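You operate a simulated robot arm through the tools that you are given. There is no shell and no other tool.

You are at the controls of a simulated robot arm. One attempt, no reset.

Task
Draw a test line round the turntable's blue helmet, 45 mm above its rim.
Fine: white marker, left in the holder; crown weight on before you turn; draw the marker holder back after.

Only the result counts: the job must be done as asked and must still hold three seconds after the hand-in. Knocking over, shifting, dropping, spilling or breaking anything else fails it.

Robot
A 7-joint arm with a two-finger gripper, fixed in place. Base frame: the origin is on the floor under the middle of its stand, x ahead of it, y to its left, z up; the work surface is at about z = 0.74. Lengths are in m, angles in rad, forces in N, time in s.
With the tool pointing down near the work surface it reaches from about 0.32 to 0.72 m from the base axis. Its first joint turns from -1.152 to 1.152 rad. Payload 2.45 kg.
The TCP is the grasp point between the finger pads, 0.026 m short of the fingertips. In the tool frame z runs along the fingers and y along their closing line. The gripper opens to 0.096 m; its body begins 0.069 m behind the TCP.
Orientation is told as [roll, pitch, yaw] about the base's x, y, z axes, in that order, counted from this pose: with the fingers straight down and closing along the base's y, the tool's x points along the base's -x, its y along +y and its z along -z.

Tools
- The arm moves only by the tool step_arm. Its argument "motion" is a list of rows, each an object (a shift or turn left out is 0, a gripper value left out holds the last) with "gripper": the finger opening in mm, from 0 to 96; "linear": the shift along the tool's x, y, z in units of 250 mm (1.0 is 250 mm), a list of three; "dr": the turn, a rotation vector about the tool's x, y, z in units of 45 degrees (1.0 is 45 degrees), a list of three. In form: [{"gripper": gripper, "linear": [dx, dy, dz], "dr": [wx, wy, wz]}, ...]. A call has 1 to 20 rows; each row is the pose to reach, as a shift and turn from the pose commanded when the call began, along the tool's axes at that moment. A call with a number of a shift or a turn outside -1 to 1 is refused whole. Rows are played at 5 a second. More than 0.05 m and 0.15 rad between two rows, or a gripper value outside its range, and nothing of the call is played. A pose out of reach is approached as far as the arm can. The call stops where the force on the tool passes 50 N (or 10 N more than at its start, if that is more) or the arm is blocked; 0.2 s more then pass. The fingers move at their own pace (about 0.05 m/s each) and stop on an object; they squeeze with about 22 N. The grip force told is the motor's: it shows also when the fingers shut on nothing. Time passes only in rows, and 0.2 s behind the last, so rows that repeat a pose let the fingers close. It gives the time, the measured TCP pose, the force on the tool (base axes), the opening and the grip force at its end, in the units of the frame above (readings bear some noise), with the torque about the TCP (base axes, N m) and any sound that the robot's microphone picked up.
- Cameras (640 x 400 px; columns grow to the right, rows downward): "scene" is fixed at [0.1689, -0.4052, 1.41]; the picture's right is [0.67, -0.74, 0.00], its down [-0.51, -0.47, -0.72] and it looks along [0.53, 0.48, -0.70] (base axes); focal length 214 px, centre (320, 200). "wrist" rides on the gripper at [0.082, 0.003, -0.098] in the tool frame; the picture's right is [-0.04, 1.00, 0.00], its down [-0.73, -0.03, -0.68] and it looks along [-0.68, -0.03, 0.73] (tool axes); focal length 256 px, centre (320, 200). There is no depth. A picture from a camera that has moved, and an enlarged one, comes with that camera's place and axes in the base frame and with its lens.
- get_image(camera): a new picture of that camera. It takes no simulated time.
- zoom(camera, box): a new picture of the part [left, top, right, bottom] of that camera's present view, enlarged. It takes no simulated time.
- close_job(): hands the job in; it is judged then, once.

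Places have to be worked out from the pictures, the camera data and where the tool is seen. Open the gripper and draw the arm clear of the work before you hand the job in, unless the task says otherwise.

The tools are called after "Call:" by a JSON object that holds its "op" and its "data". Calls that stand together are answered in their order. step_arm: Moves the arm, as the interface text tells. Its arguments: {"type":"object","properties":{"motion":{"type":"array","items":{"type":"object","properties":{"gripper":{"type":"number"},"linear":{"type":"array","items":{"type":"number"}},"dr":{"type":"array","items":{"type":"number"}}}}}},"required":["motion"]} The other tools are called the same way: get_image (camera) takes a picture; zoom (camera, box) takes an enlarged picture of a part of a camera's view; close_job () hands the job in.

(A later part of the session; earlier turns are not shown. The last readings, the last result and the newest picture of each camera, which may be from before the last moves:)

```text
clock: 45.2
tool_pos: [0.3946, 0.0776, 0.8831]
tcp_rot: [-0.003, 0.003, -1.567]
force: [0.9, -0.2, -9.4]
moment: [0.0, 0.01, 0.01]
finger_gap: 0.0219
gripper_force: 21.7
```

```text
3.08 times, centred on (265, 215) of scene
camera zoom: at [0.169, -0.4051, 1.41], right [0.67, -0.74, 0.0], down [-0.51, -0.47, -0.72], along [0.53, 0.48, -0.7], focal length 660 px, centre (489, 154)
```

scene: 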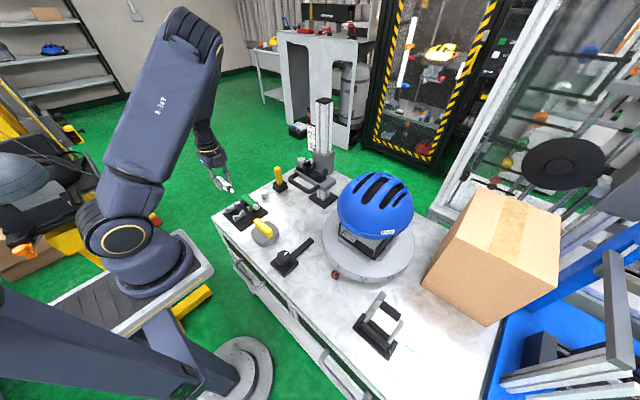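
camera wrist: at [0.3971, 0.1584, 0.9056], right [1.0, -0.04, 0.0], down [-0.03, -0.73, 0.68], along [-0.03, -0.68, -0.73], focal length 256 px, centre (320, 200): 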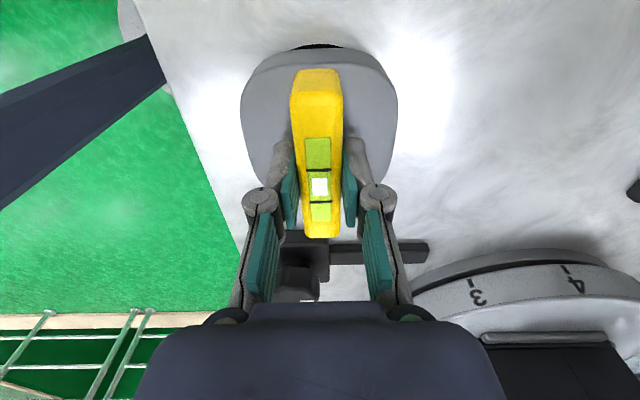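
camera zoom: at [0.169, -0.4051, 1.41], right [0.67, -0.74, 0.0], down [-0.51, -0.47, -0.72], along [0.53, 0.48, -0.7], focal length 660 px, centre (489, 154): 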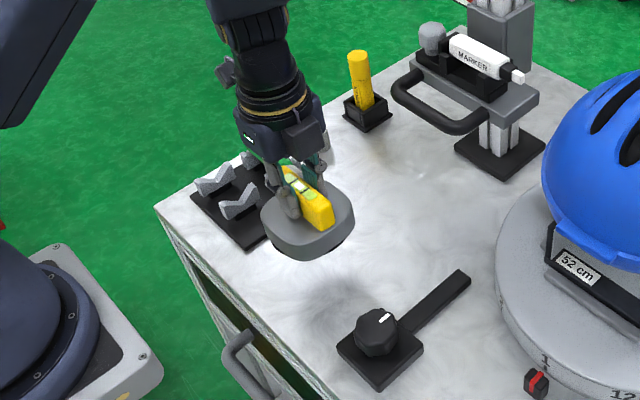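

The weight (~0.95 kg) hangs level. Carrying it up and to a spot beside the helmet where the camera can see the crown.

Call:
{"op": "step_arm", "data": {"motion": [{"linear": [0, 0.02, -0.17]}, {"linear": [-0.05, 0.03, -0.34]}, {"linear": [-0.12, 0.05, -0.5]}, {"linear": [-0.2, 0.06, -0.65]}, {"linear": [-0.28, 0.08, -0.78]}, {"linear": [-0.36, 0.1, -0.88]}, {"linear": [-0.43, 0.1, -0.98]}]}}

Call:
{"op": "get_image", "data": {"camera": "wrist"}}

Call:
{"op": "zoom", "data": {"camera": "wrist", "box": [340, 90, 600, 310]}}

```text
clock: 46.8
tool_pos: [0.4492, -0.0228, 1.1129]
tcp_rot: [-0.003, 0.001, -1.569]
force: [1.2, 0.1, -9.7]
moment: [-0.03, 0.03, -0.03]
finger_gap: 0.022
gripper_force: 22.4
out of reach, approached as far as the arm can: row 5, 6, 7
```

```text
taken
camera wrist: at [0.4522, 0.0579, 1.2132], right [1.0, -0.04, 0.0], down [-0.02, -0.73, 0.68], along [-0.03, -0.68, -0.73], focal length 256 px, centre (320, 200)
```

wrist: 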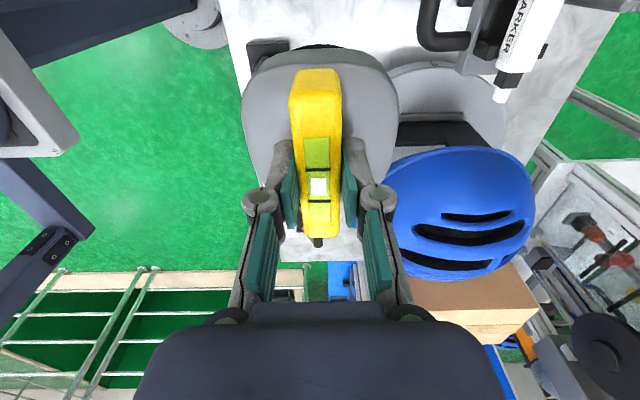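

```text
1.82 times, centred on (470, 200) of wrist
camera zoom: at [0.4522, 0.0579, 1.2132], right [1.0, -0.04, 0.0], down [-0.02, -0.73, 0.68], along [-0.03, -0.68, -0.73], focal length 465 px, centre (47, 200)
```

zoom: 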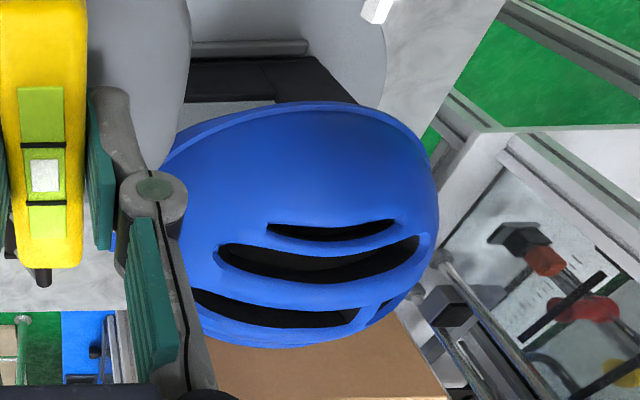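

Now I'll zoom on the helmet from the scene camera to triangulate the crown.

Call:
{"op": "zoom", "data": {"camera": "scene", "box": [325, 160, 425, 250]}}

Call:
{"op": "zoom", "data": {"camera": "wrist", "box": [370, 130, 550, 290]}}

```text
4.44 times, centred on (375, 205) of scene
camera zoom: at [0.169, -0.4052, 1.41], right [0.67, -0.74, 0.0], down [-0.51, -0.47, -0.72], along [0.53, 0.48, -0.7], focal length 953 px, centre (76, 178)
```

zoom: 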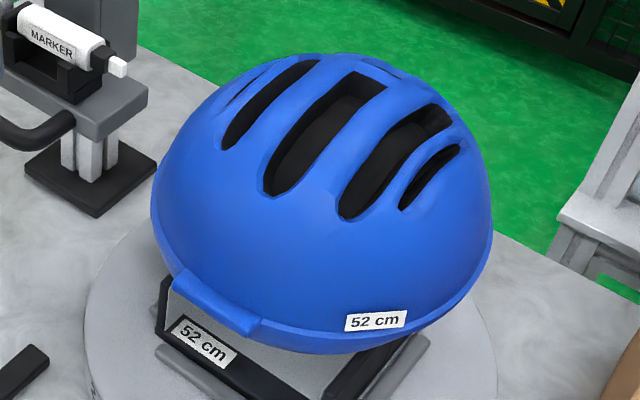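

```text
2.50 times, centred on (460, 210) of wrist
camera zoom: at [0.4522, 0.0579, 1.2132], right [1.0, -0.04, 0.0], down [-0.02, -0.73, 0.68], along [-0.03, -0.68, -0.73], focal length 640 px, centre (-30, 175)
```

zoom: 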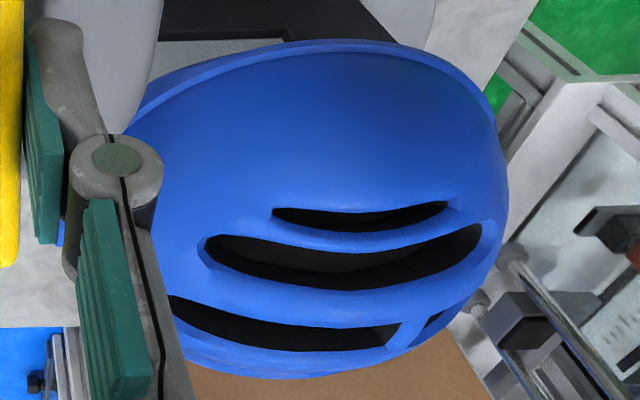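

Triangulating the vents gives the helmet centre at about (0.6185, -0.225) with the crown at z≈1.05. I'll raise the weight and approach above the crown in stages.

Call:
{"op": "step_arm", "data": {"motion": [{"linear": [-0.04, 0.12, -0.08]}, {"linear": [-0.1, 0.26, -0.16]}, {"linear": [-0.2, 0.4, -0.24]}, {"linear": [-0.36, 0.48, -0.26]}]}}

Call:
{"op": "get_image", "data": {"camera": "scene"}}

```text
clock: 47.8
tool_pos: [0.571, -0.1126, 1.1773]
tcp_rot: [-0.003, 0.003, -1.564]
force: [1.1, 0.6, -8.7]
moment: [-0.04, 0.01, -0.01]
finger_gap: 0.0217
gripper_force: 21.9
```

```text
taken
```

scene: 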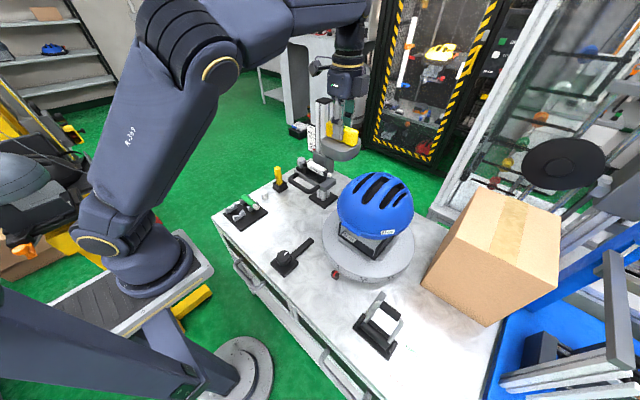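

Clear so far. Moving over the crown at z≈1.16 (puck bottom ≈1.094, well above the helmet).

Call:
{"op": "step_arm", "data": {"motion": [{"linear": [-0.15, 0.062, 0]}, {"linear": [-0.3, 0.124, 0]}, {"linear": [-0.45, 0.187, 0.02]}, {"linear": [-0.45, 0.187, 0.06]}]}}

Call:
{"op": "get_image", "data": {"camera": "wrist"}}

Call:
{"op": "zoom", "data": {"camera": "scene", "box": [320, 120, 430, 250]}}

```text
clock: 48.8
tool_pos: [0.6177, -0.2251, 1.1622]
tcp_rot: [-0.003, 0.001, -1.564]
force: [0.5, 0.8, -9.0]
moment: [-0.03, 0.01, -0.01]
finger_gap: 0.0219
gripper_force: 22.2
```

```text
taken
camera wrist: at [0.6204, -0.1454, 1.2612], right [1.0, -0.04, 0.0], down [-0.02, -0.73, 0.68], along [-0.03, -0.68, -0.74], focal length 256 px, centre (320, 200)
```

wrist: 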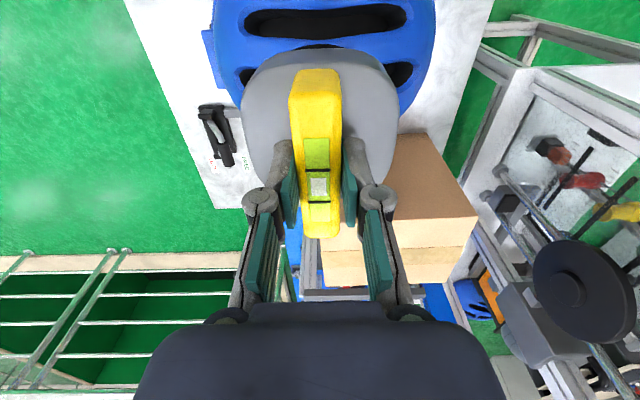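

```text
3.08 times, centred on (375, 185) of scene
camera zoom: at [0.1691, -0.4052, 1.41], right [0.67, -0.74, 0.0], down [-0.51, -0.47, -0.72], along [0.53, 0.48, -0.7], focal length 660 px, centre (151, 246)
```

zoom: 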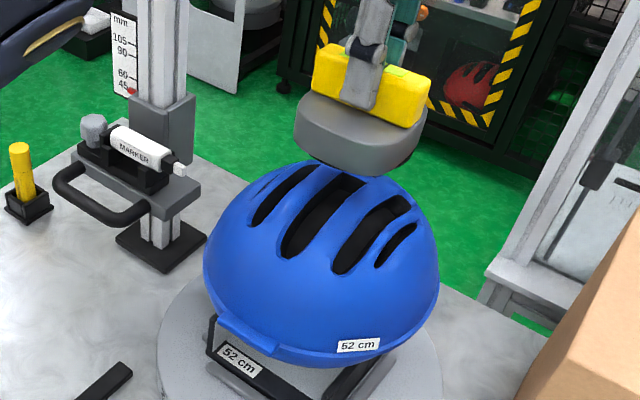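

Vents on both sides of the puck put the crown at about (0.621, -0.224). Fine-aligning and lowering to just above the crown.

Call:
{"op": "step_arm", "data": {"motion": [{"linear": [-0.002, 0.013, 0.06]}, {"linear": [-0.002, 0.013, 0.11]}, {"linear": [-0.002, 0.013, 0.14]}]}}

Call:
{"op": "zoom", "data": {"camera": "scene", "box": [330, 120, 430, 220]}}

Call:
{"op": "zoom", "data": {"camera": "wrist", "box": [200, 0, 450, 160]}}

```text
clock: 49.6
tool_pos: [0.6203, -0.2253, 1.129]
tcp_rot: [0.001, 0.002, -1.568]
force: [0.1, -0.3, -10.2]
moment: [0.01, -0.01, -0.01]
finger_gap: 0.0218
gripper_force: 22.3
```

```text
4.00 times, centred on (380, 170) of scene
camera zoom: at [0.1691, -0.4052, 1.4099], right [0.67, -0.74, 0.0], down [-0.51, -0.47, -0.72], along [0.53, 0.48, -0.7], focal length 858 px, centre (80, 320)
```

zoom: 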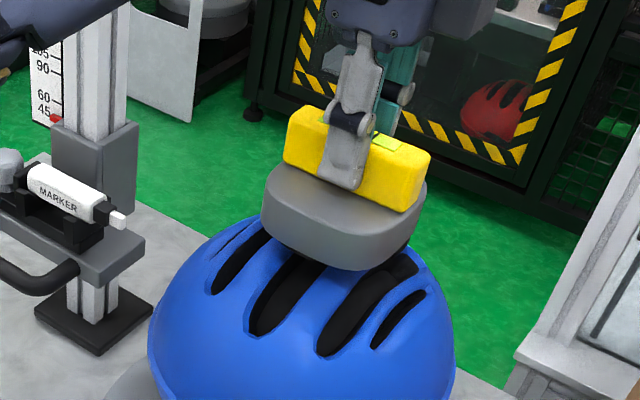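

```text
2.50 times, centred on (325, 80) of wrist
camera zoom: at [0.6233, -0.146, 1.227], right [1.0, -0.04, 0.0], down [-0.03, -0.73, 0.68], along [-0.03, -0.68, -0.74], focal length 640 px, centre (308, 500)
```

zoom: 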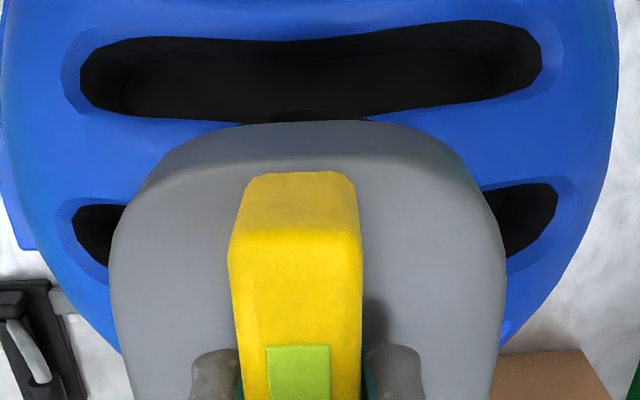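

Well centred. Lowering in small steps until the helmet takes the weight.

Call:
{"op": "step_arm", "data": {"motion": [{"linear": [0, 0, 0.012]}, {"linear": [0, 0, 0.024]}]}}

Call:
{"op": "step_arm", "data": {"motion": [{"linear": [0, 0, 0.008]}, {"linear": [0, 0, 0.016]}]}}

```text
clock: 50.2
tool_pos: [0.6213, -0.2263, 1.1218]
tcp_rot: [0.0, 0.003, -1.568]
force: [-0.1, -0.3, -9.2]
moment: [-0.01, 0.01, 0.02]
finger_gap: 0.0217
gripper_force: 22.2
```

```text
clock: 50.8
tool_pos: [0.6218, -0.2256, 1.1177]
tcp_rot: [0.0, 0.001, -1.567]
force: [-0.5, -0.3, -10.3]
moment: [-0.02, -0.02, -0.02]
finger_gap: 0.022
gripper_force: 21.6
```

Still hanging free (about -10 N). Continuing down in small steps.

Call:
{"op": "step_arm", "data": {"motion": [{"linear": [0, 0, 0.008]}, {"linear": [0, 0, 0.016]}]}}

Call:
{"op": "zoom", "data": {"camera": "scene", "box": [330, 120, 430, 220]}}

```text
clock: 51.4
tool_pos: [0.6209, -0.2258, 1.1143]
tcp_rot: [0.0, 0.002, -1.566]
force: [-0.5, -0.3, -9.7]
moment: [-0.01, 0.0, 0.01]
finger_gap: 0.0219
gripper_force: 21.9
```

```text
4.00 times, centred on (380, 170) of scene
camera zoom: at [0.1691, -0.4052, 1.4099], right [0.67, -0.74, 0.0], down [-0.51, -0.47, -0.72], along [0.53, 0.48, -0.7], focal length 858 px, centre (80, 320)
```

zoom: 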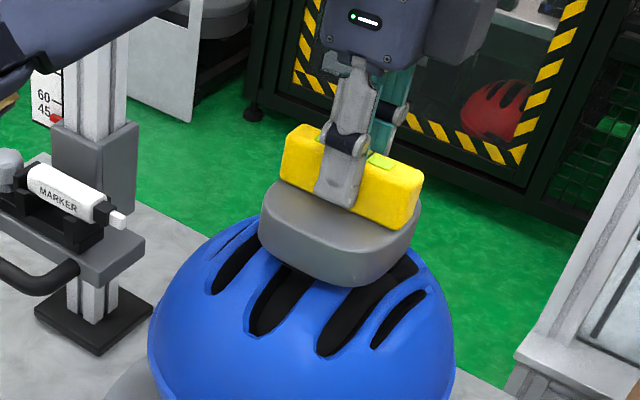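

Call:
{"op": "step_arm", "data": {"motion": [{"linear": [0, 0, 0.008]}, {"linear": [0, 0, 0.016]}]}}

Call:
{"op": "step_arm", "data": {"motion": [{"linear": [0, 0, 0.008]}, {"linear": [0, 0, 0.012]}]}}

```text
clock: 52.0
tool_pos: [0.6202, -0.2265, 1.11]
tcp_rot: [-0.001, 0.001, -1.567]
force: [0.3, 0.7, -9.3]
moment: [0.02, -0.03, 0.0]
finger_gap: 0.0218
gripper_force: 21.6
```

```text
clock: 52.6
tool_pos: [0.6221, -0.2255, 1.1079]
tcp_rot: [-0.001, 0.001, -1.566]
force: [-0.4, -0.4, -9.4]
moment: [0.0, 0.02, -0.02]
finger_gap: 0.0219
gripper_force: 21.8
```

The load still hangs at about 9.4 N; continuing in 2–3 mm steps.

Call:
{"op": "step_arm", "data": {"motion": [{"linear": [0, 0, 0.006]}, {"linear": [0, 0, 0.012]}]}}

Call:
{"op": "step_arm", "data": {"motion": [{"linear": [0, 0, 0.006]}, {"linear": [0, 0, 0.012]}]}}

Call:
{"op": "zoom", "data": {"camera": "scene", "box": [330, 120, 430, 220]}}

Call:
{"op": "zoom", "data": {"camera": "wrist", "box": [200, 0, 450, 160]}}

```text
clock: 53.2
tool_pos: [0.6214, -0.2258, 1.1047]
tcp_rot: [-0.001, 0.004, -1.567]
force: [-1.6, 0.2, -7.2]
moment: [0.03, 0.17, 0.02]
finger_gap: 0.0218
gripper_force: 22.5
```

```text
clock: 53.8
tool_pos: [0.6214, -0.2267, 1.1044]
tcp_rot: [0.004, 0.001, -1.566]
force: [1.7, -1.8, 17.0]
moment: [0.43, -0.06, -0.01]
finger_gap: 0.022
gripper_force: 22.2
```

```text
4.00 times, centred on (380, 170) of scene
camera zoom: at [0.1686, -0.4051, 1.4101], right [0.67, -0.74, 0.0], down [-0.51, -0.47, -0.72], along [0.53, 0.48, -0.7], focal length 858 px, centre (80, 320)
```

zoom: 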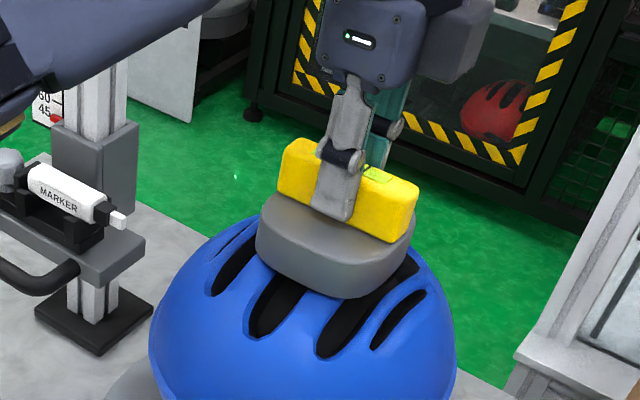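

```text
2.50 times, centred on (325, 80) of wrist
camera zoom: at [0.6232, -0.1454, 1.2027], right [1.0, -0.04, 0.01], down [-0.03, -0.73, 0.68], along [-0.02, -0.68, -0.73], focal length 640 px, centre (308, 500)
```

zoom: 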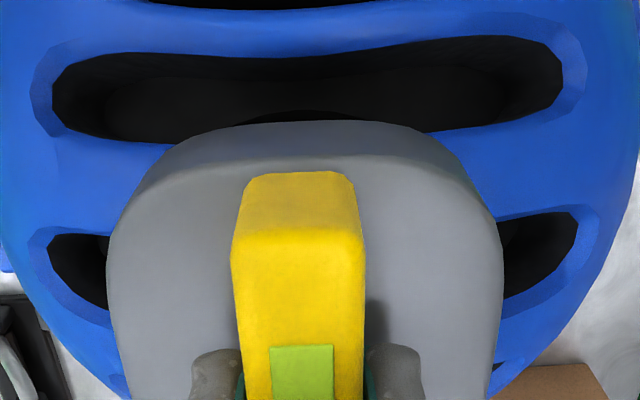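

Contact made (17 N), with a moment suggesting the support is on the +y side, so the crown is a few mm further +y. I'll lift, shift 3 mm to +y and set down again gently.

Call:
{"op": "step_arm", "data": {"motion": [{"linear": [0, 0, -0.016]}, {"linear": [0, 0, -0.032]}, {"linear": [0.012, 0, -0.032]}, {"linear": [0.012, 0, -0.02]}, {"linear": [0.012, 0, -0.012]}]}}

Call:
{"op": "step_arm", "data": {"motion": [{"linear": [0, 0, 0.004]}, {"linear": [0, 0, 0.006]}, {"linear": [0, 0, 0.006]}]}}

```text
clock: 55.0
tool_pos: [0.6215, -0.222, 1.104]
tcp_rot: [0.001, 0.0, -1.565]
force: [0.0, -0.4, -9.7]
moment: [0.0, 0.01, 0.01]
finger_gap: 0.0217
gripper_force: 22.1
```

```text
clock: 55.8
tool_pos: [0.622, -0.2225, 1.1048]
tcp_rot: [0.0, 0.003, -1.568]
force: [-1.3, 0.7, -2.9]
moment: [0.18, 0.2, 0.02]
finger_gap: 0.0218
gripper_force: 22.5
```

Call:
{"op": "step_arm", "data": {"motion": [{"linear": [0, 0, 0.004]}, {"linear": [0, 0, 0.006]}, {"linear": [0, 0, 0.006]}]}}

Call:
{"op": "zoom", "data": {"camera": "scene", "box": [340, 140, 420, 210]}}

```text
clock: 56.6
tool_pos: [0.6202, -0.2223, 1.1039]
tcp_rot: [0.002, 0.001, -1.568]
force: [0.5, -0.1, 14.7]
moment: [0.47, 0.04, 0.02]
finger_gap: 0.0218
gripper_force: 21.9
```

```text
5.71 times, centred on (380, 175) of scene
camera zoom: at [0.1686, -0.4051, 1.4101], right [0.67, -0.74, 0.0], down [-0.51, -0.47, -0.72], along [0.53, 0.48, -0.7], focal length 1226 px, centre (-23, 343)
```

zoom: 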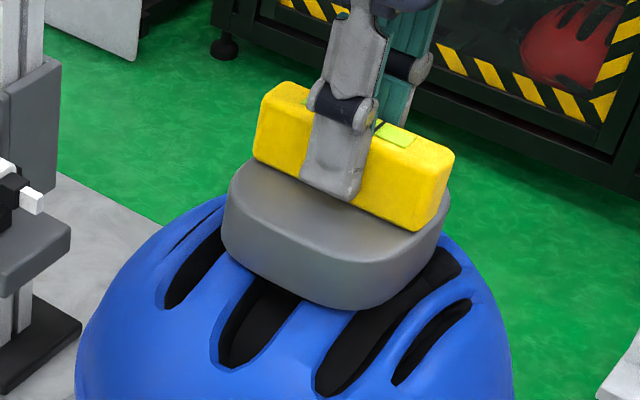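

The puck is sitting on the crown ribs. I'll ease off the pressing force a touch, then open the fingers.

Call:
{"op": "step_arm", "data": {"motion": [{"linear": [0, 0, -0.004]}, {"linear": [0, 0, -0.005]}]}}

Call:
{"op": "step_arm", "data": {"motion": [{"gripper": 30}, {"gripper": 40}, {"gripper": 50}, {"gripper": 50}]}}

Call:
{"op": "zoom", "data": {"camera": "scene", "box": [340, 140, 420, 210]}}

Call:
{"op": "zoom", "data": {"camera": "wrist", "box": [200, 0, 450, 260]}}

```text
clock: 57.2
tool_pos: [0.6218, -0.2224, 1.1026]
tcp_rot: [0.0, 0.002, -1.566]
force: [0.7, -0.2, 13.7]
moment: [0.46, -0.08, -0.03]
finger_gap: 0.022
gripper_force: 22.2
```

```text
clock: 58.2
tool_pos: [0.6205, -0.223, 1.1028]
tcp_rot: [0.001, 0.001, -1.566]
force: [0.5, 0.4, -1.1]
moment: [0.0, 0.0, 0.01]
finger_gap: 0.05
gripper_force: 0.0
```

```text
5.71 times, centred on (380, 175) of scene
camera zoom: at [0.1689, -0.4052, 1.41], right [0.67, -0.74, 0.0], down [-0.51, -0.47, -0.72], along [0.53, 0.48, -0.7], focal length 1226 px, centre (-23, 343)
```

zoom: 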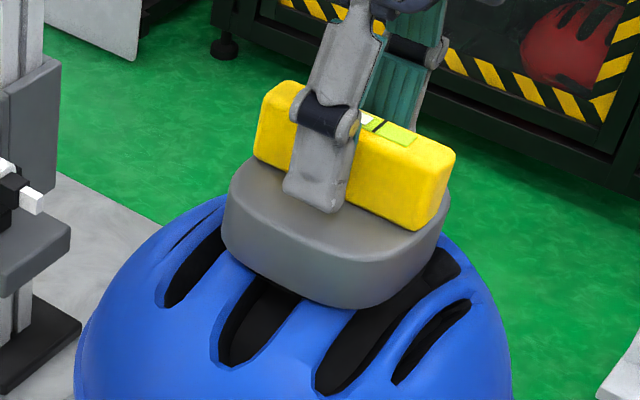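

```text
1.54 times, centred on (325, 130) of wrist
camera zoom: at [0.6236, -0.1423, 1.2014], right [1.0, -0.04, 0.0], down [-0.03, -0.73, 0.68], along [-0.02, -0.68, -0.74], focal length 394 px, centre (312, 308)
```

zoom: 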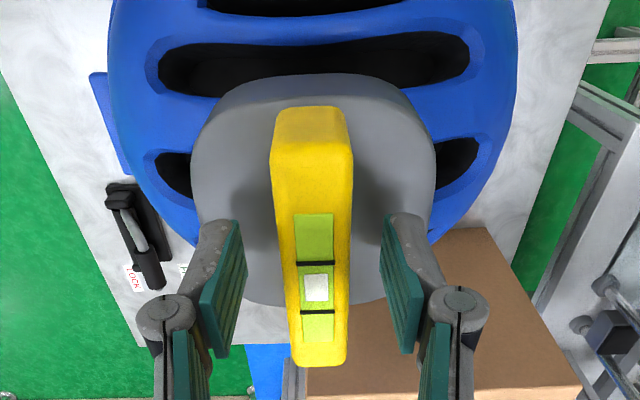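

The weight rests level on the crown and is released. Retreating straight up.

Call:
{"op": "step_arm", "data": {"motion": [{"linear": [0, 0, -0.06]}, {"linear": [0, 0, -0.16]}, {"linear": [0, 0, -0.28]}]}}

Call:
{"op": "get_image", "data": {"camera": "scene"}}

```text
clock: 59.0
tool_pos: [0.6199, -0.2223, 1.1734]
tcp_rot: [0.001, 0.002, -1.567]
force: [0.4, 0.6, -0.8]
moment: [0.03, -0.01, 0.01]
finger_gap: 0.05
gripper_force: 0.1
```

```text
taken
```

scene: 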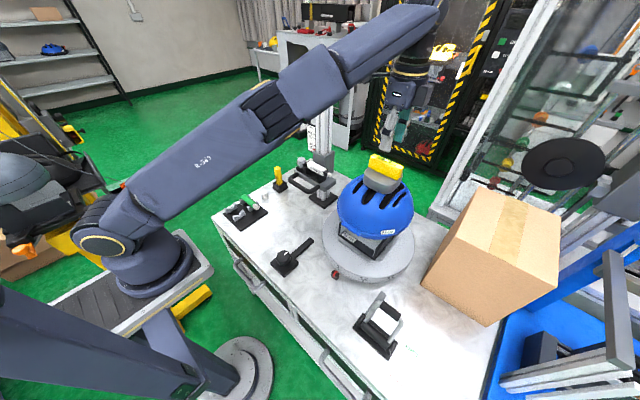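

Weight stable on the crown. Moving the arm back and over toward the holder's knob.

Call:
{"op": "step_arm", "data": {"motion": [{"linear": [0.1, -0.12, 0]}, {"linear": [0.25, -0.2, 0]}, {"linear": [0.42, -0.26, 0]}, {"linear": [0.6, -0.28, 0.04]}, {"linear": [0.78, -0.28, 0.1]}, {"linear": [0.95, -0.28, 0.16]}]}}

Call:
{"op": "step_arm", "data": {"motion": [{"linear": [0.1, 0.02, 0.03], "dr": [-0.08, 0, 0]}, {"linear": [0.2, 0.04, 0.06], "dr": [-0.17, 0, 0]}, {"linear": [0.35, 0.06, 0.08], "dr": [-0.25, 0, 0]}, {"linear": [0.5, 0.06, 0.08], "dr": [-0.333, 0, 0]}]}}

Call:
{"op": "get_image", "data": {"camera": "wrist"}}

```text
clock: 60.4
tool_pos: [0.5507, 0.014, 1.1333]
tcp_rot: [0.0, 0.002, -1.569]
force: [-0.4, 0.1, -0.1]
moment: [0.02, 0.0, -0.02]
finger_gap: 0.0501
gripper_force: 0.0
```

```text
clock: 61.4
tool_pos: [0.5645, 0.14, 1.1135]
tcp_rot: [0.261, 0.002, -1.567]
force: [-0.3, 0.3, 0.4]
moment: [-0.04, -0.01, -0.03]
finger_gap: 0.0499
gripper_force: 0.1
```

```text
taken
camera wrist: at [0.5417, 0.2201, 1.21], right [0.97, -0.04, 0.26], down [-0.2, -0.73, 0.65], along [0.17, -0.68, -0.72], focal length 256 px, centre (320, 200)
```

wrist: 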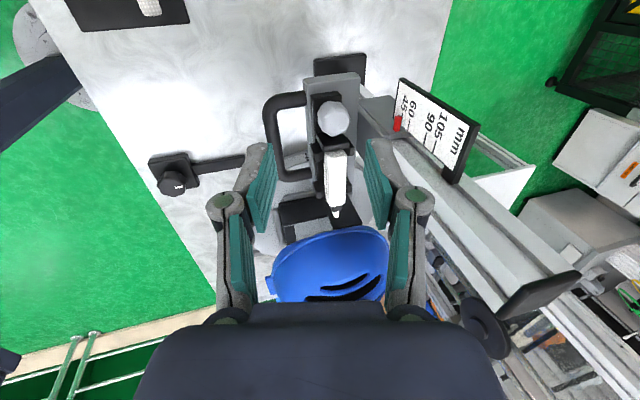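

Good view of knob, marker and scale. Zooming to locate the knob precisely.

Call:
{"op": "zoom", "data": {"camera": "wrist", "box": [270, 60, 490, 240]}}

```text
2.22 times, centred on (380, 150) of wrist
camera zoom: at [0.5417, 0.2201, 1.21], right [0.97, -0.04, 0.26], down [-0.2, -0.73, 0.65], along [0.17, -0.68, -0.72], focal length 569 px, centre (187, 311)
```

zoom: 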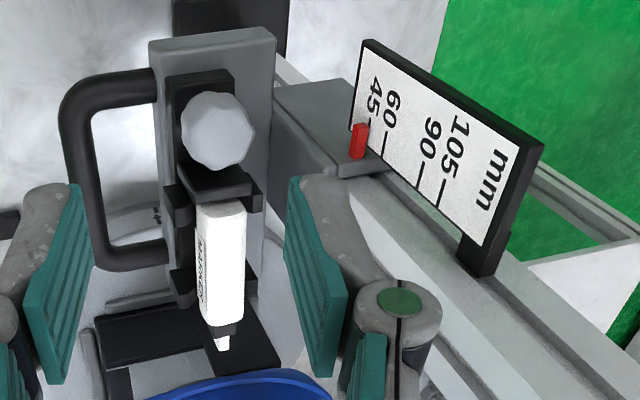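

Knob centre ≈ (0.6185, 0.1005), cap z ≈ 0.945–0.972; scale plate is back at x≈0.69. Moving above the knob, keeping the 15° tilt for clearance.

Call:
{"op": "step_arm", "data": {"motion": [{"gripper": 46, "linear": [-0.08, 0.07, 0.09]}, {"linear": [-0.159, 0.139, 0.18]}, {"linear": [-0.159, 0.139, 0.2586]}]}}

Call:
{"op": "get_image", "data": {"camera": "wrist"}}

Call:
{"op": "zoom", "data": {"camera": "wrist", "box": [230, 60, 410, 240]}}

Call:
{"op": "zoom", "data": {"camera": "scene", "box": [280, 90, 360, 190]}}

```text
clock: 62.2
tool_pos: [0.6149, 0.1008, 1.0606]
tcp_rot: [0.26, 0.002, -1.567]
force: [0.0, 0.9, 0.4]
moment: [-0.03, 0.05, 0.0]
finger_gap: 0.046
gripper_force: 0.0
```

```text
taken
camera wrist: at [0.5922, 0.1797, 1.1557], right [0.97, -0.04, 0.26], down [-0.2, -0.74, 0.65], along [0.17, -0.68, -0.72], focal length 256 px, centre (320, 200)
```

wrist: 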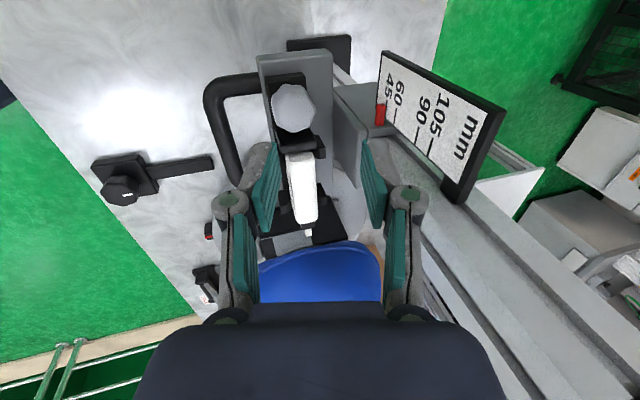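

```text
2.22 times, centred on (320, 150) of wrist
camera zoom: at [0.5922, 0.1797, 1.1557], right [0.97, -0.04, 0.26], down [-0.2, -0.74, 0.65], along [0.17, -0.68, -0.72], focal length 569 px, centre (320, 311)
```

zoom: 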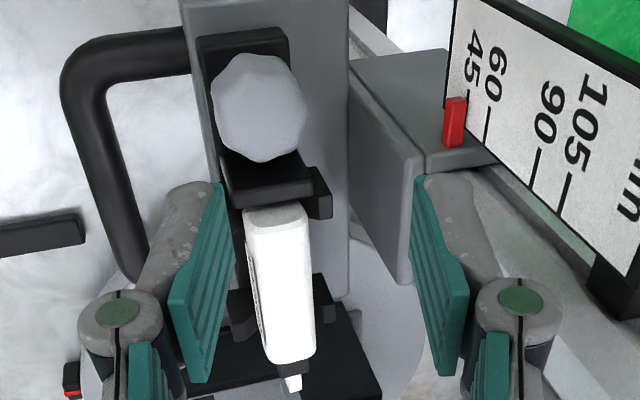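

```text
4.00 times, centred on (320, 140) of scene
camera zoom: at [0.1689, -0.4052, 1.41], right [0.67, -0.74, 0.0], down [-0.51, -0.47, -0.72], along [0.53, 0.48, -0.7], focal length 858 px, centre (320, 440)
```

zoom: 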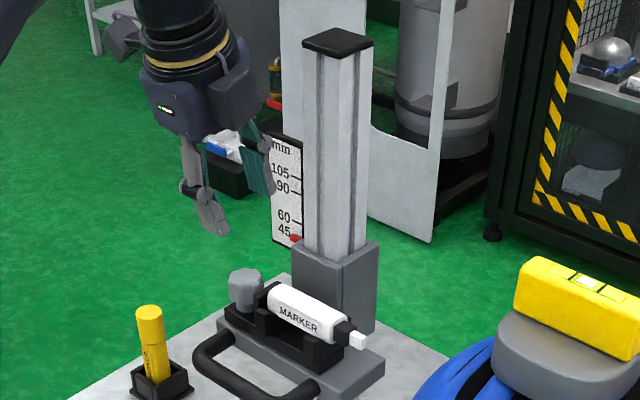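

Knob position confirmed. Descending to grip height around the knob.

Call:
{"op": "step_arm", "data": {"motion": [{"linear": [0, -0.035, 0.13]}, {"linear": [0, -0.065, 0.243]}, {"linear": [0, -0.0894, 0.3346]}]}}

Call:
{"op": "zoom", "data": {"camera": "wrist", "box": [230, 40, 410, 240]}}

Call:
{"op": "zoom", "data": {"camera": "scene", "box": [290, 130, 350, 190]}}

```text
clock: 63.0
tool_pos: [0.6165, 0.1001, 0.9726]
tcp_rot: [0.262, 0.002, -1.567]
force: [-0.1, -0.2, 0.0]
moment: [0.02, -0.01, 0.01]
finger_gap: 0.0462
gripper_force: 0.0
```

```text
2.00 times, centred on (320, 140) of wrist
camera zoom: at [0.5931, 0.1806, 1.0696], right [0.97, -0.04, 0.26], down [-0.2, -0.74, 0.65], along [0.17, -0.68, -0.72], focal length 512 px, centre (320, 320)
```

zoom: 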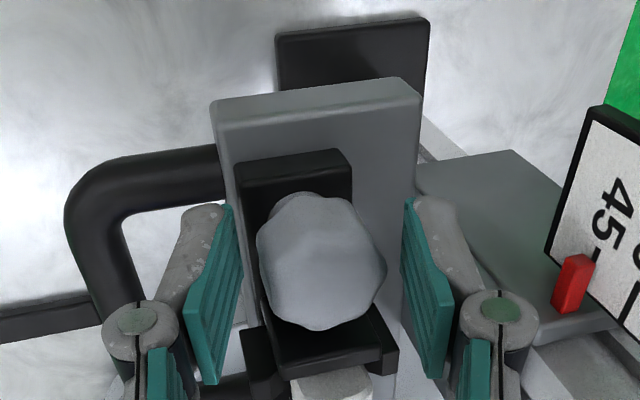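

```text
6.67 times, centred on (320, 160) of scene
camera zoom: at [0.1689, -0.4052, 1.41], right [0.67, -0.74, 0.0], down [-0.51, -0.47, -0.72], along [0.53, 0.48, -0.7], focal length 1430 px, centre (320, 467)
```

zoom: 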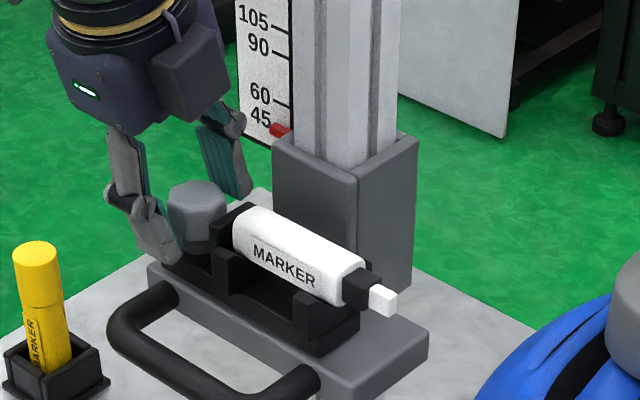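

Fingers straddle the knob. Closing on it.

Call:
{"op": "step_arm", "data": {"motion": [{"gripper": 20}, {"gripper": 20}, {"gripper": 20}, {"gripper": 20}]}}

Call:
{"op": "zoom", "data": {"camera": "wrist", "box": [230, 40, 410, 240]}}

Call:
{"op": "zoom", "data": {"camera": "scene", "box": [290, 130, 350, 190]}}

```text
clock: 64.0
tool_pos: [0.6153, 0.1002, 0.9733]
tcp_rot: [0.261, 0.002, -1.566]
force: [-4.1, 1.1, -0.9]
moment: [-0.03, 0.47, 0.01]
finger_gap: 0.0351
gripper_force: 45.0
```

```text
2.00 times, centred on (320, 140) of wrist
camera zoom: at [0.5929, 0.1806, 1.0696], right [0.97, -0.04, 0.26], down [-0.2, -0.74, 0.65], along [0.17, -0.68, -0.72], focal length 512 px, centre (320, 320)
```

zoom: 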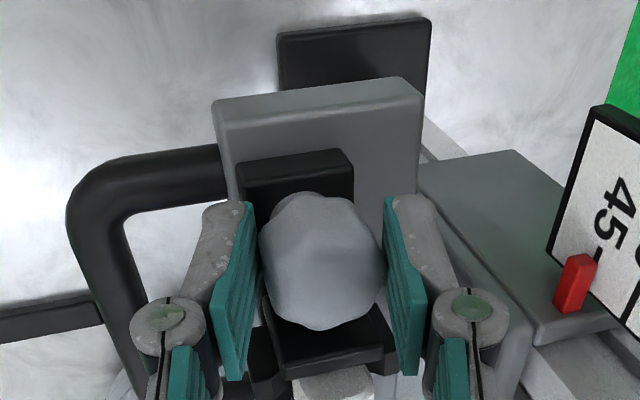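

```text
6.67 times, centred on (320, 160) of scene
camera zoom: at [0.1688, -0.4051, 1.41], right [0.67, -0.74, 0.0], down [-0.51, -0.47, -0.72], along [0.53, 0.48, -0.7], focal length 1430 px, centre (320, 467)
```

zoom: 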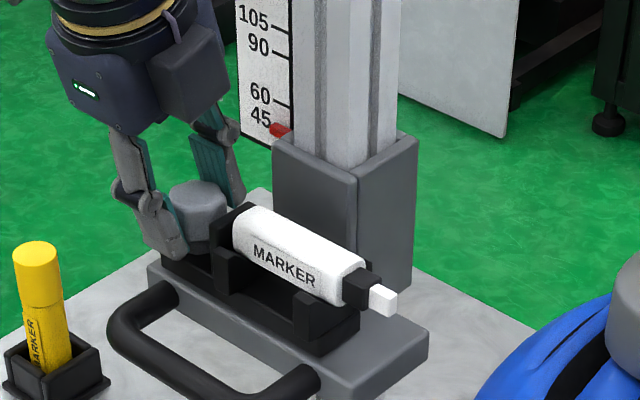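

Knob gripped (35 mm). Pushing the holder toward the helmet 20 mm first, watching force and motion.

Call:
{"op": "step_arm", "data": {"motion": [{"linear": [-0.02, 0, 0]}, {"linear": [-0.04, 0, 0]}, {"linear": [-0.06, 0, 0]}, {"linear": [-0.08, 0, 0]}]}}

Call:
{"op": "zoom", "data": {"camera": "scene", "box": [290, 130, 390, 220]}}

```text
clock: 65.0
tool_pos: [0.6145, 0.0803, 0.9736]
tcp_rot: [0.261, 0.002, -1.569]
force: [-0.8, -0.5, -0.8]
moment: [0.57, 0.43, 0.24]
finger_gap: 0.0351
gripper_force: 45.2
```

```text
4.44 times, centred on (340, 175) of scene
camera zoom: at [0.1689, -0.4052, 1.41], right [0.67, -0.74, 0.0], down [-0.51, -0.47, -0.72], along [0.53, 0.48, -0.7], focal length 953 px, centre (231, 311)
```

zoom: 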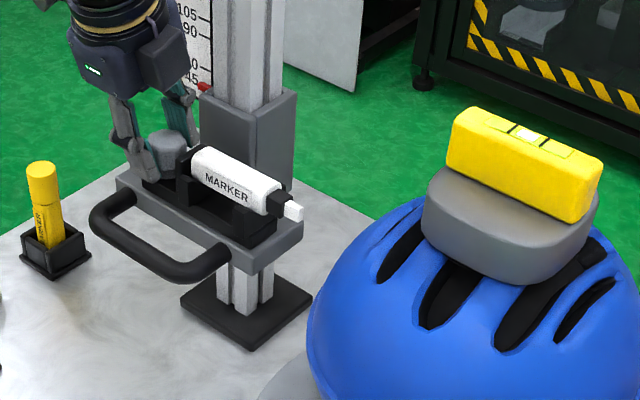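

The holder slides with the knob. Continuing 30 mm, then I'll creep.

Call:
{"op": "step_arm", "data": {"motion": [{"linear": [-0.03, 0, 0]}, {"linear": [-0.06, 0, 0]}, {"linear": [-0.09, 0, 0]}, {"linear": [-0.12, 0, 0]}]}}

Call:
{"op": "zoom", "data": {"camera": "scene", "box": [300, 140, 380, 220]}}

Call:
{"op": "get_image", "data": {"camera": "wrist"}}

```text
clock: 66.0
tool_pos: [0.6159, 0.0487, 0.9727]
tcp_rot: [0.263, 0.0, -1.567]
force: [0.9, -1.9, 0.3]
moment: [-0.25, 0.41, -0.18]
finger_gap: 0.0349
gripper_force: 44.8
```

```text
5.00 times, centred on (340, 180) of scene
camera zoom: at [0.1689, -0.4052, 1.41], right [0.67, -0.74, 0.0], down [-0.51, -0.47, -0.72], along [0.53, 0.48, -0.7], focal length 1072 px, centre (220, 300)
```

zoom: 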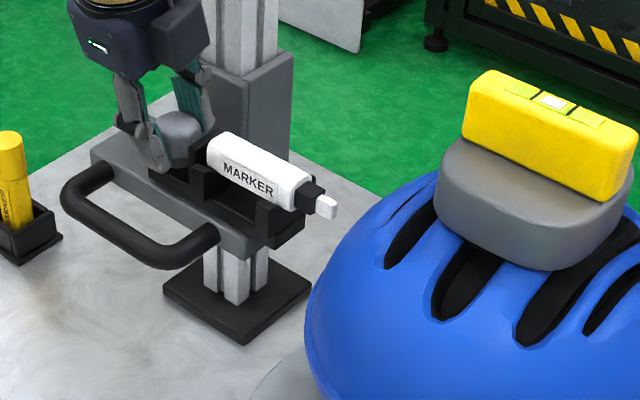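

```text
taken
camera wrist: at [0.5926, 0.1296, 1.0697], right [0.97, -0.04, 0.26], down [-0.2, -0.73, 0.65], along [0.17, -0.68, -0.72], focal length 256 px, centre (320, 200)
```

wrist: 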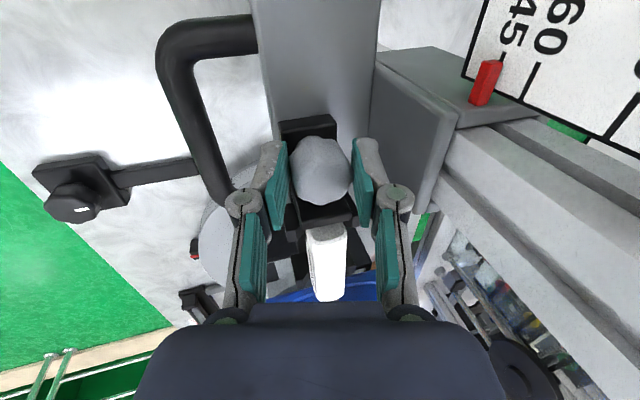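

Nib is roughly 10–14 mm from the helmet now. Creeping 8 mm.

Call:
{"op": "step_arm", "data": {"motion": [{"linear": [-0.012, 0, 0]}, {"linear": [-0.024, 0, 0]}, {"linear": [-0.032, 0, 0]}]}}

Call:
{"op": "zoom", "data": {"camera": "scene", "box": [325, 165, 365, 205]}}

```text
clock: 66.8
tool_pos: [0.617, 0.0416, 0.9741]
tcp_rot: [0.261, 0.002, -1.568]
force: [-1.5, -1.0, 0.9]
moment: [-0.21, 0.4, 0.08]
finger_gap: 0.035
gripper_force: 45.0
```

```text
10.00 times, centred on (345, 185) of scene
camera zoom: at [0.1689, -0.4052, 1.41], right [0.67, -0.74, 0.0], down [-0.51, -0.47, -0.72], along [0.53, 0.48, -0.7], focal length 2145 px, centre (70, 350)
```

zoom: 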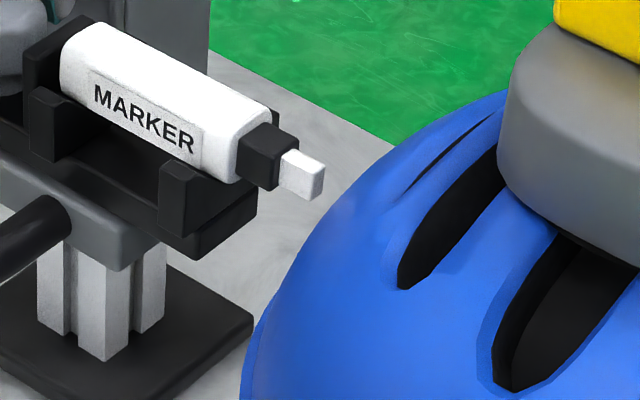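

Call:
{"op": "step_arm", "data": {"motion": [{"linear": [-0.006, 0, 0]}, {"linear": [-0.012, 0, 0]}, {"linear": [-0.012, 0, 0]}]}}

Call:
{"op": "zoom", "data": {"camera": "scene", "box": [325, 165, 365, 205]}}

Call:
{"op": "zoom", "data": {"camera": "wrist", "box": [250, 180, 410, 310]}}

```text
clock: 67.6
tool_pos: [0.6153, 0.0381, 0.9729]
tcp_rot: [0.262, 0.001, -1.567]
force: [-3.9, -1.2, 1.7]
moment: [0.05, 0.39, 0.03]
finger_gap: 0.0351
gripper_force: 45.0
```

```text
10.00 times, centred on (345, 185) of scene
camera zoom: at [0.1688, -0.4052, 1.41], right [0.67, -0.74, 0.0], down [-0.51, -0.47, -0.72], along [0.53, 0.48, -0.7], focal length 2145 px, centre (70, 350)
```

zoom: 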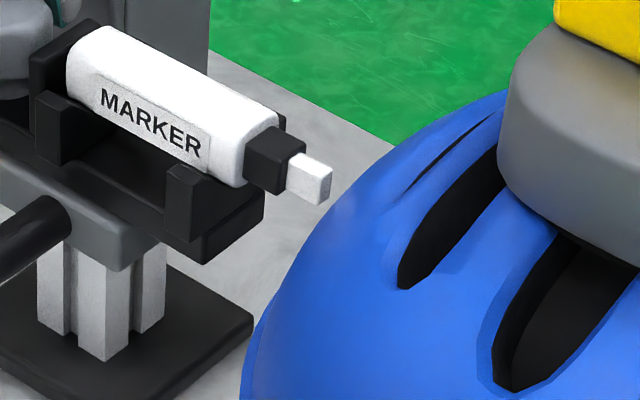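

```text
3.08 times, centred on (330, 245) of wrist
camera zoom: at [0.5928, 0.1189, 1.0696], right [0.97, -0.04, 0.26], down [-0.2, -0.74, 0.65], along [0.17, -0.68, -0.72], focal length 788 px, centre (289, 62)
```

zoom: 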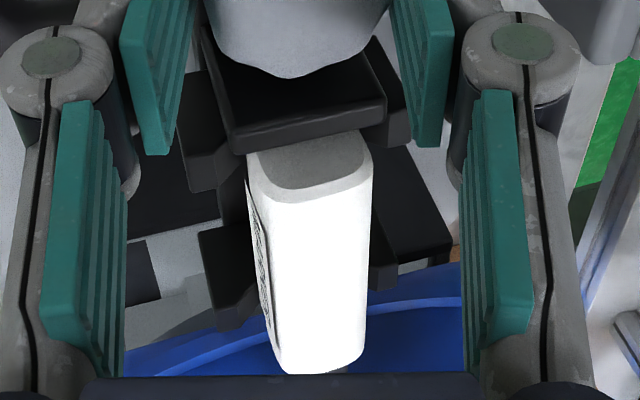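

Call:
{"op": "step_arm", "data": {"motion": [{"linear": [-0.008, 0, 0]}, {"linear": [-0.016, 0, 0]}, {"linear": [-0.016, 0, 0]}]}}

Call:
{"op": "zoom", "data": {"camera": "scene", "box": [325, 165, 365, 205]}}

```text
clock: 68.4
tool_pos: [0.6155, 0.036, 0.9723]
tcp_rot: [0.261, 0.003, -1.568]
force: [-4.6, -1.1, 4.0]
moment: [0.05, 0.47, 0.01]
finger_gap: 0.0353
gripper_force: 45.2
```

```text
10.00 times, centred on (345, 185) of scene
camera zoom: at [0.1687, -0.4052, 1.41], right [0.67, -0.74, 0.0], down [-0.51, -0.47, -0.72], along [0.53, 0.48, -0.7], focal length 2145 px, centre (70, 350)
```

zoom: 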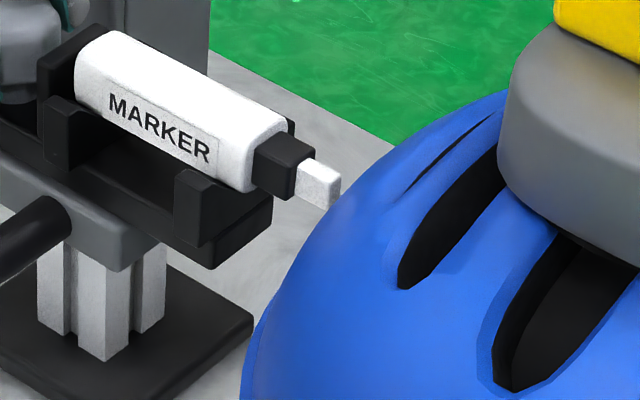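

The nib tip is now just reaching the helmet's silhouette. Creeping in 2 mm steps.

Call:
{"op": "step_arm", "data": {"motion": [{"linear": [-0.004, 0, 0]}, {"linear": [-0.008, 0, 0]}, {"linear": [-0.008, 0, 0]}]}}

Call:
{"op": "step_arm", "data": {"motion": [{"linear": [-0.004, 0, 0]}, {"linear": [-0.008, 0, 0]}, {"linear": [-0.008, 0, 0]}]}}

Call:
{"op": "zoom", "data": {"camera": "scene", "box": [325, 165, 365, 205]}}

```text
clock: 69.2
tool_pos: [0.6161, 0.032, 0.9725]
tcp_rot: [0.263, 0.002, -1.567]
force: [-1.4, -2.1, 0.9]
moment: [0.13, 0.35, 0.05]
finger_gap: 0.0353
gripper_force: 44.8
```

```text
clock: 70.0
tool_pos: [0.6155, 0.0298, 0.9729]
tcp_rot: [0.26, 0.001, -1.568]
force: [-2.3, -1.8, -0.2]
moment: [0.06, 0.43, 0.03]
finger_gap: 0.0351
gripper_force: 45.1
```

```text
10.00 times, centred on (345, 185) of scene
camera zoom: at [0.1689, -0.4052, 1.41], right [0.67, -0.74, 0.0], down [-0.51, -0.47, -0.72], along [0.53, 0.48, -0.7], focal length 2145 px, centre (70, 350)
```

zoom: 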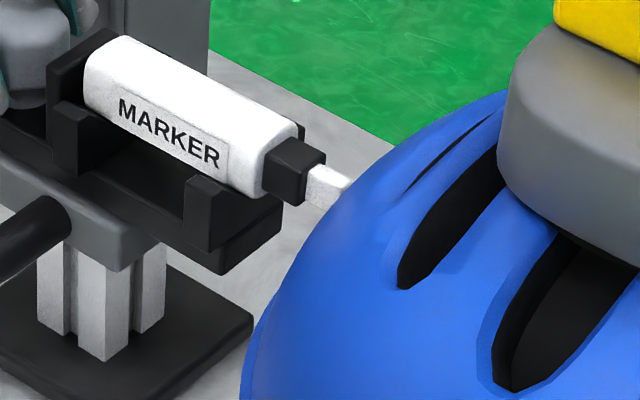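

Call:
{"op": "step_arm", "data": {"motion": [{"linear": [-0.004, 0, 0]}, {"linear": [-0.008, 0, 0]}, {"linear": [-0.008, 0, 0]}]}}

Call:
{"op": "step_arm", "data": {"motion": [{"linear": [-0.004, 0, 0]}, {"linear": [-0.008, 0, 0]}, {"linear": [-0.008, 0, 0]}]}}

Call:
{"op": "zoom", "data": {"camera": "scene", "box": [325, 165, 365, 205]}}

Call:
{"op": "zoom", "data": {"camera": "wrist", "box": [250, 180, 410, 310]}}

```text
clock: 70.8
tool_pos: [0.6173, 0.03, 0.9737]
tcp_rot: [0.26, 0.001, -1.566]
force: [-0.8, 0.8, -0.9]
moment: [-0.14, 0.43, -0.06]
finger_gap: 0.0351
gripper_force: 45.0
```

```text
clock: 71.6
tool_pos: [0.6149, 0.0292, 0.9736]
tcp_rot: [0.262, 0.003, -1.563]
force: [-0.2, 10.5, 0.1]
moment: [0.16, 0.37, 0.25]
finger_gap: 0.0352
gripper_force: 45.0
```

```text
10.00 times, centred on (345, 185) of scene
camera zoom: at [0.1689, -0.4049, 1.4101], right [0.67, -0.74, 0.0], down [-0.51, -0.47, -0.72], along [0.53, 0.48, -0.7], focal length 2145 px, centre (70, 350)
```

zoom: 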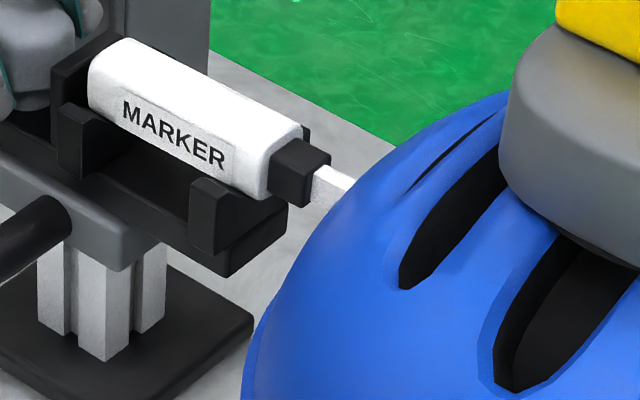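

```text
3.08 times, centred on (330, 245) of wrist
camera zoom: at [0.5924, 0.1084, 1.0699], right [0.97, -0.03, 0.26], down [-0.2, -0.74, 0.65], along [0.17, -0.67, -0.72], focal length 788 px, centre (289, 62)
```

zoom: 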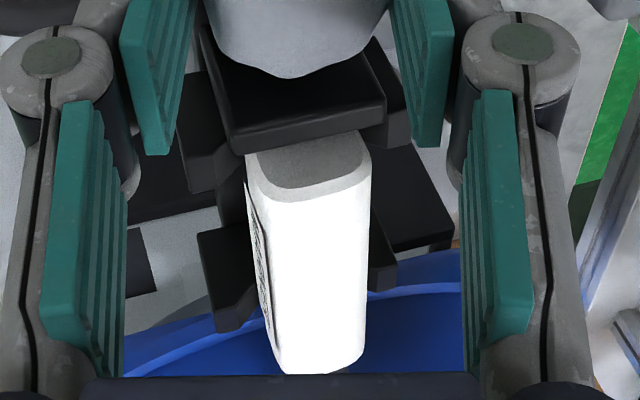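

Contact: 10.5 N against the helmet, with the marker's tail against the stop. Releasing the knob and rising straight up.

Call:
{"op": "step_arm", "data": {"motion": [{"gripper": 36, "linear": [0.004, 0, 0]}, {"gripper": 46, "linear": [0.004, 0, 0]}, {"gripper": 46, "linear": [0.004, 0, 0]}, {"gripper": 46, "linear": [0.004, 0.03, -0.11]}, {"linear": [0.004, 0.08, -0.3]}, {"linear": [0.004, 0.12, -0.45]}]}}

Call:
{"op": "zoom", "data": {"camera": "scene", "box": [300, 120, 400, 220]}}

Call:
{"op": "get_image", "data": {"camera": "wrist"}}

```text
clock: 73.0
tool_pos: [0.6145, 0.0286, 1.0891]
tcp_rot: [0.26, 0.001, -1.567]
force: [0.1, -0.1, 0.2]
moment: [-0.03, 0.03, 0.0]
finger_gap: 0.0458
gripper_force: 0.1
```

```text
4.00 times, centred on (350, 170) of scene
camera zoom: at [0.1689, -0.4052, 1.41], right [0.67, -0.74, 0.0], down [-0.51, -0.47, -0.72], along [0.53, 0.48, -0.7], focal length 858 px, centre (200, 320)
```

zoom: 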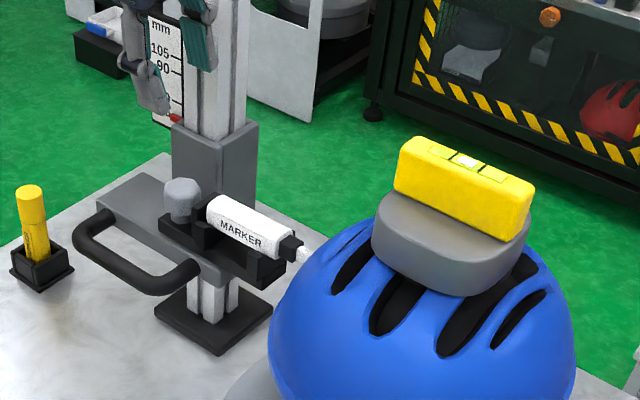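

```text
taken
camera wrist: at [0.5922, 0.1084, 1.1858], right [0.97, -0.04, 0.26], down [-0.2, -0.74, 0.65], along [0.17, -0.68, -0.72], focal length 256 px, centre (320, 200)
```

wrist: 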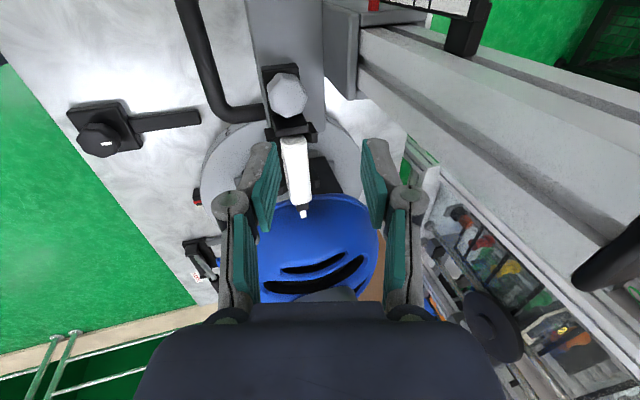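

Zooming at the nib's contact with the helmet and at the scale.

Call:
{"op": "zoom", "data": {"camera": "wrist", "box": [260, 130, 360, 240]}}

Call:
{"op": "zoom", "data": {"camera": "scene", "box": [295, 120, 340, 180]}}

```text
3.64 times, centred on (310, 185) of wrist
camera zoom: at [0.5922, 0.1084, 1.1858], right [0.97, -0.04, 0.26], down [-0.2, -0.74, 0.65], along [0.17, -0.68, -0.72], focal length 931 px, centre (356, 254)
```

zoom: 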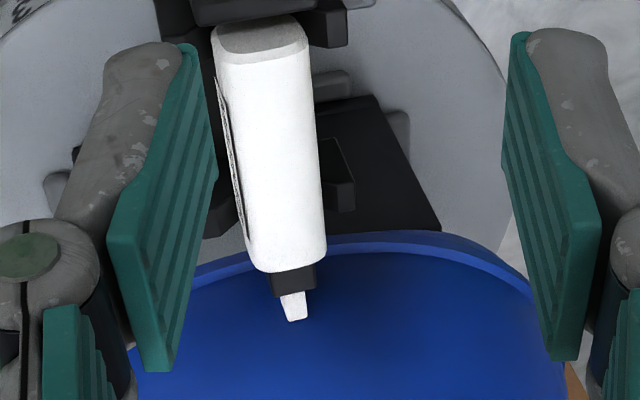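

```text
6.67 times, centred on (318, 150) of scene
camera zoom: at [0.1689, -0.4052, 1.41], right [0.67, -0.74, 0.0], down [-0.51, -0.47, -0.72], along [0.53, 0.48, -0.7], focal length 1430 px, centre (337, 533)
```

zoom: 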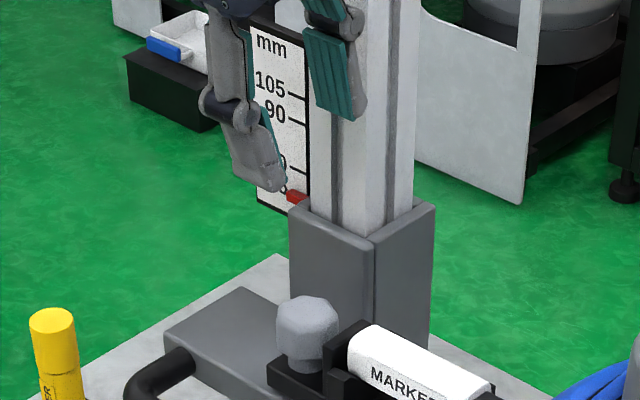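

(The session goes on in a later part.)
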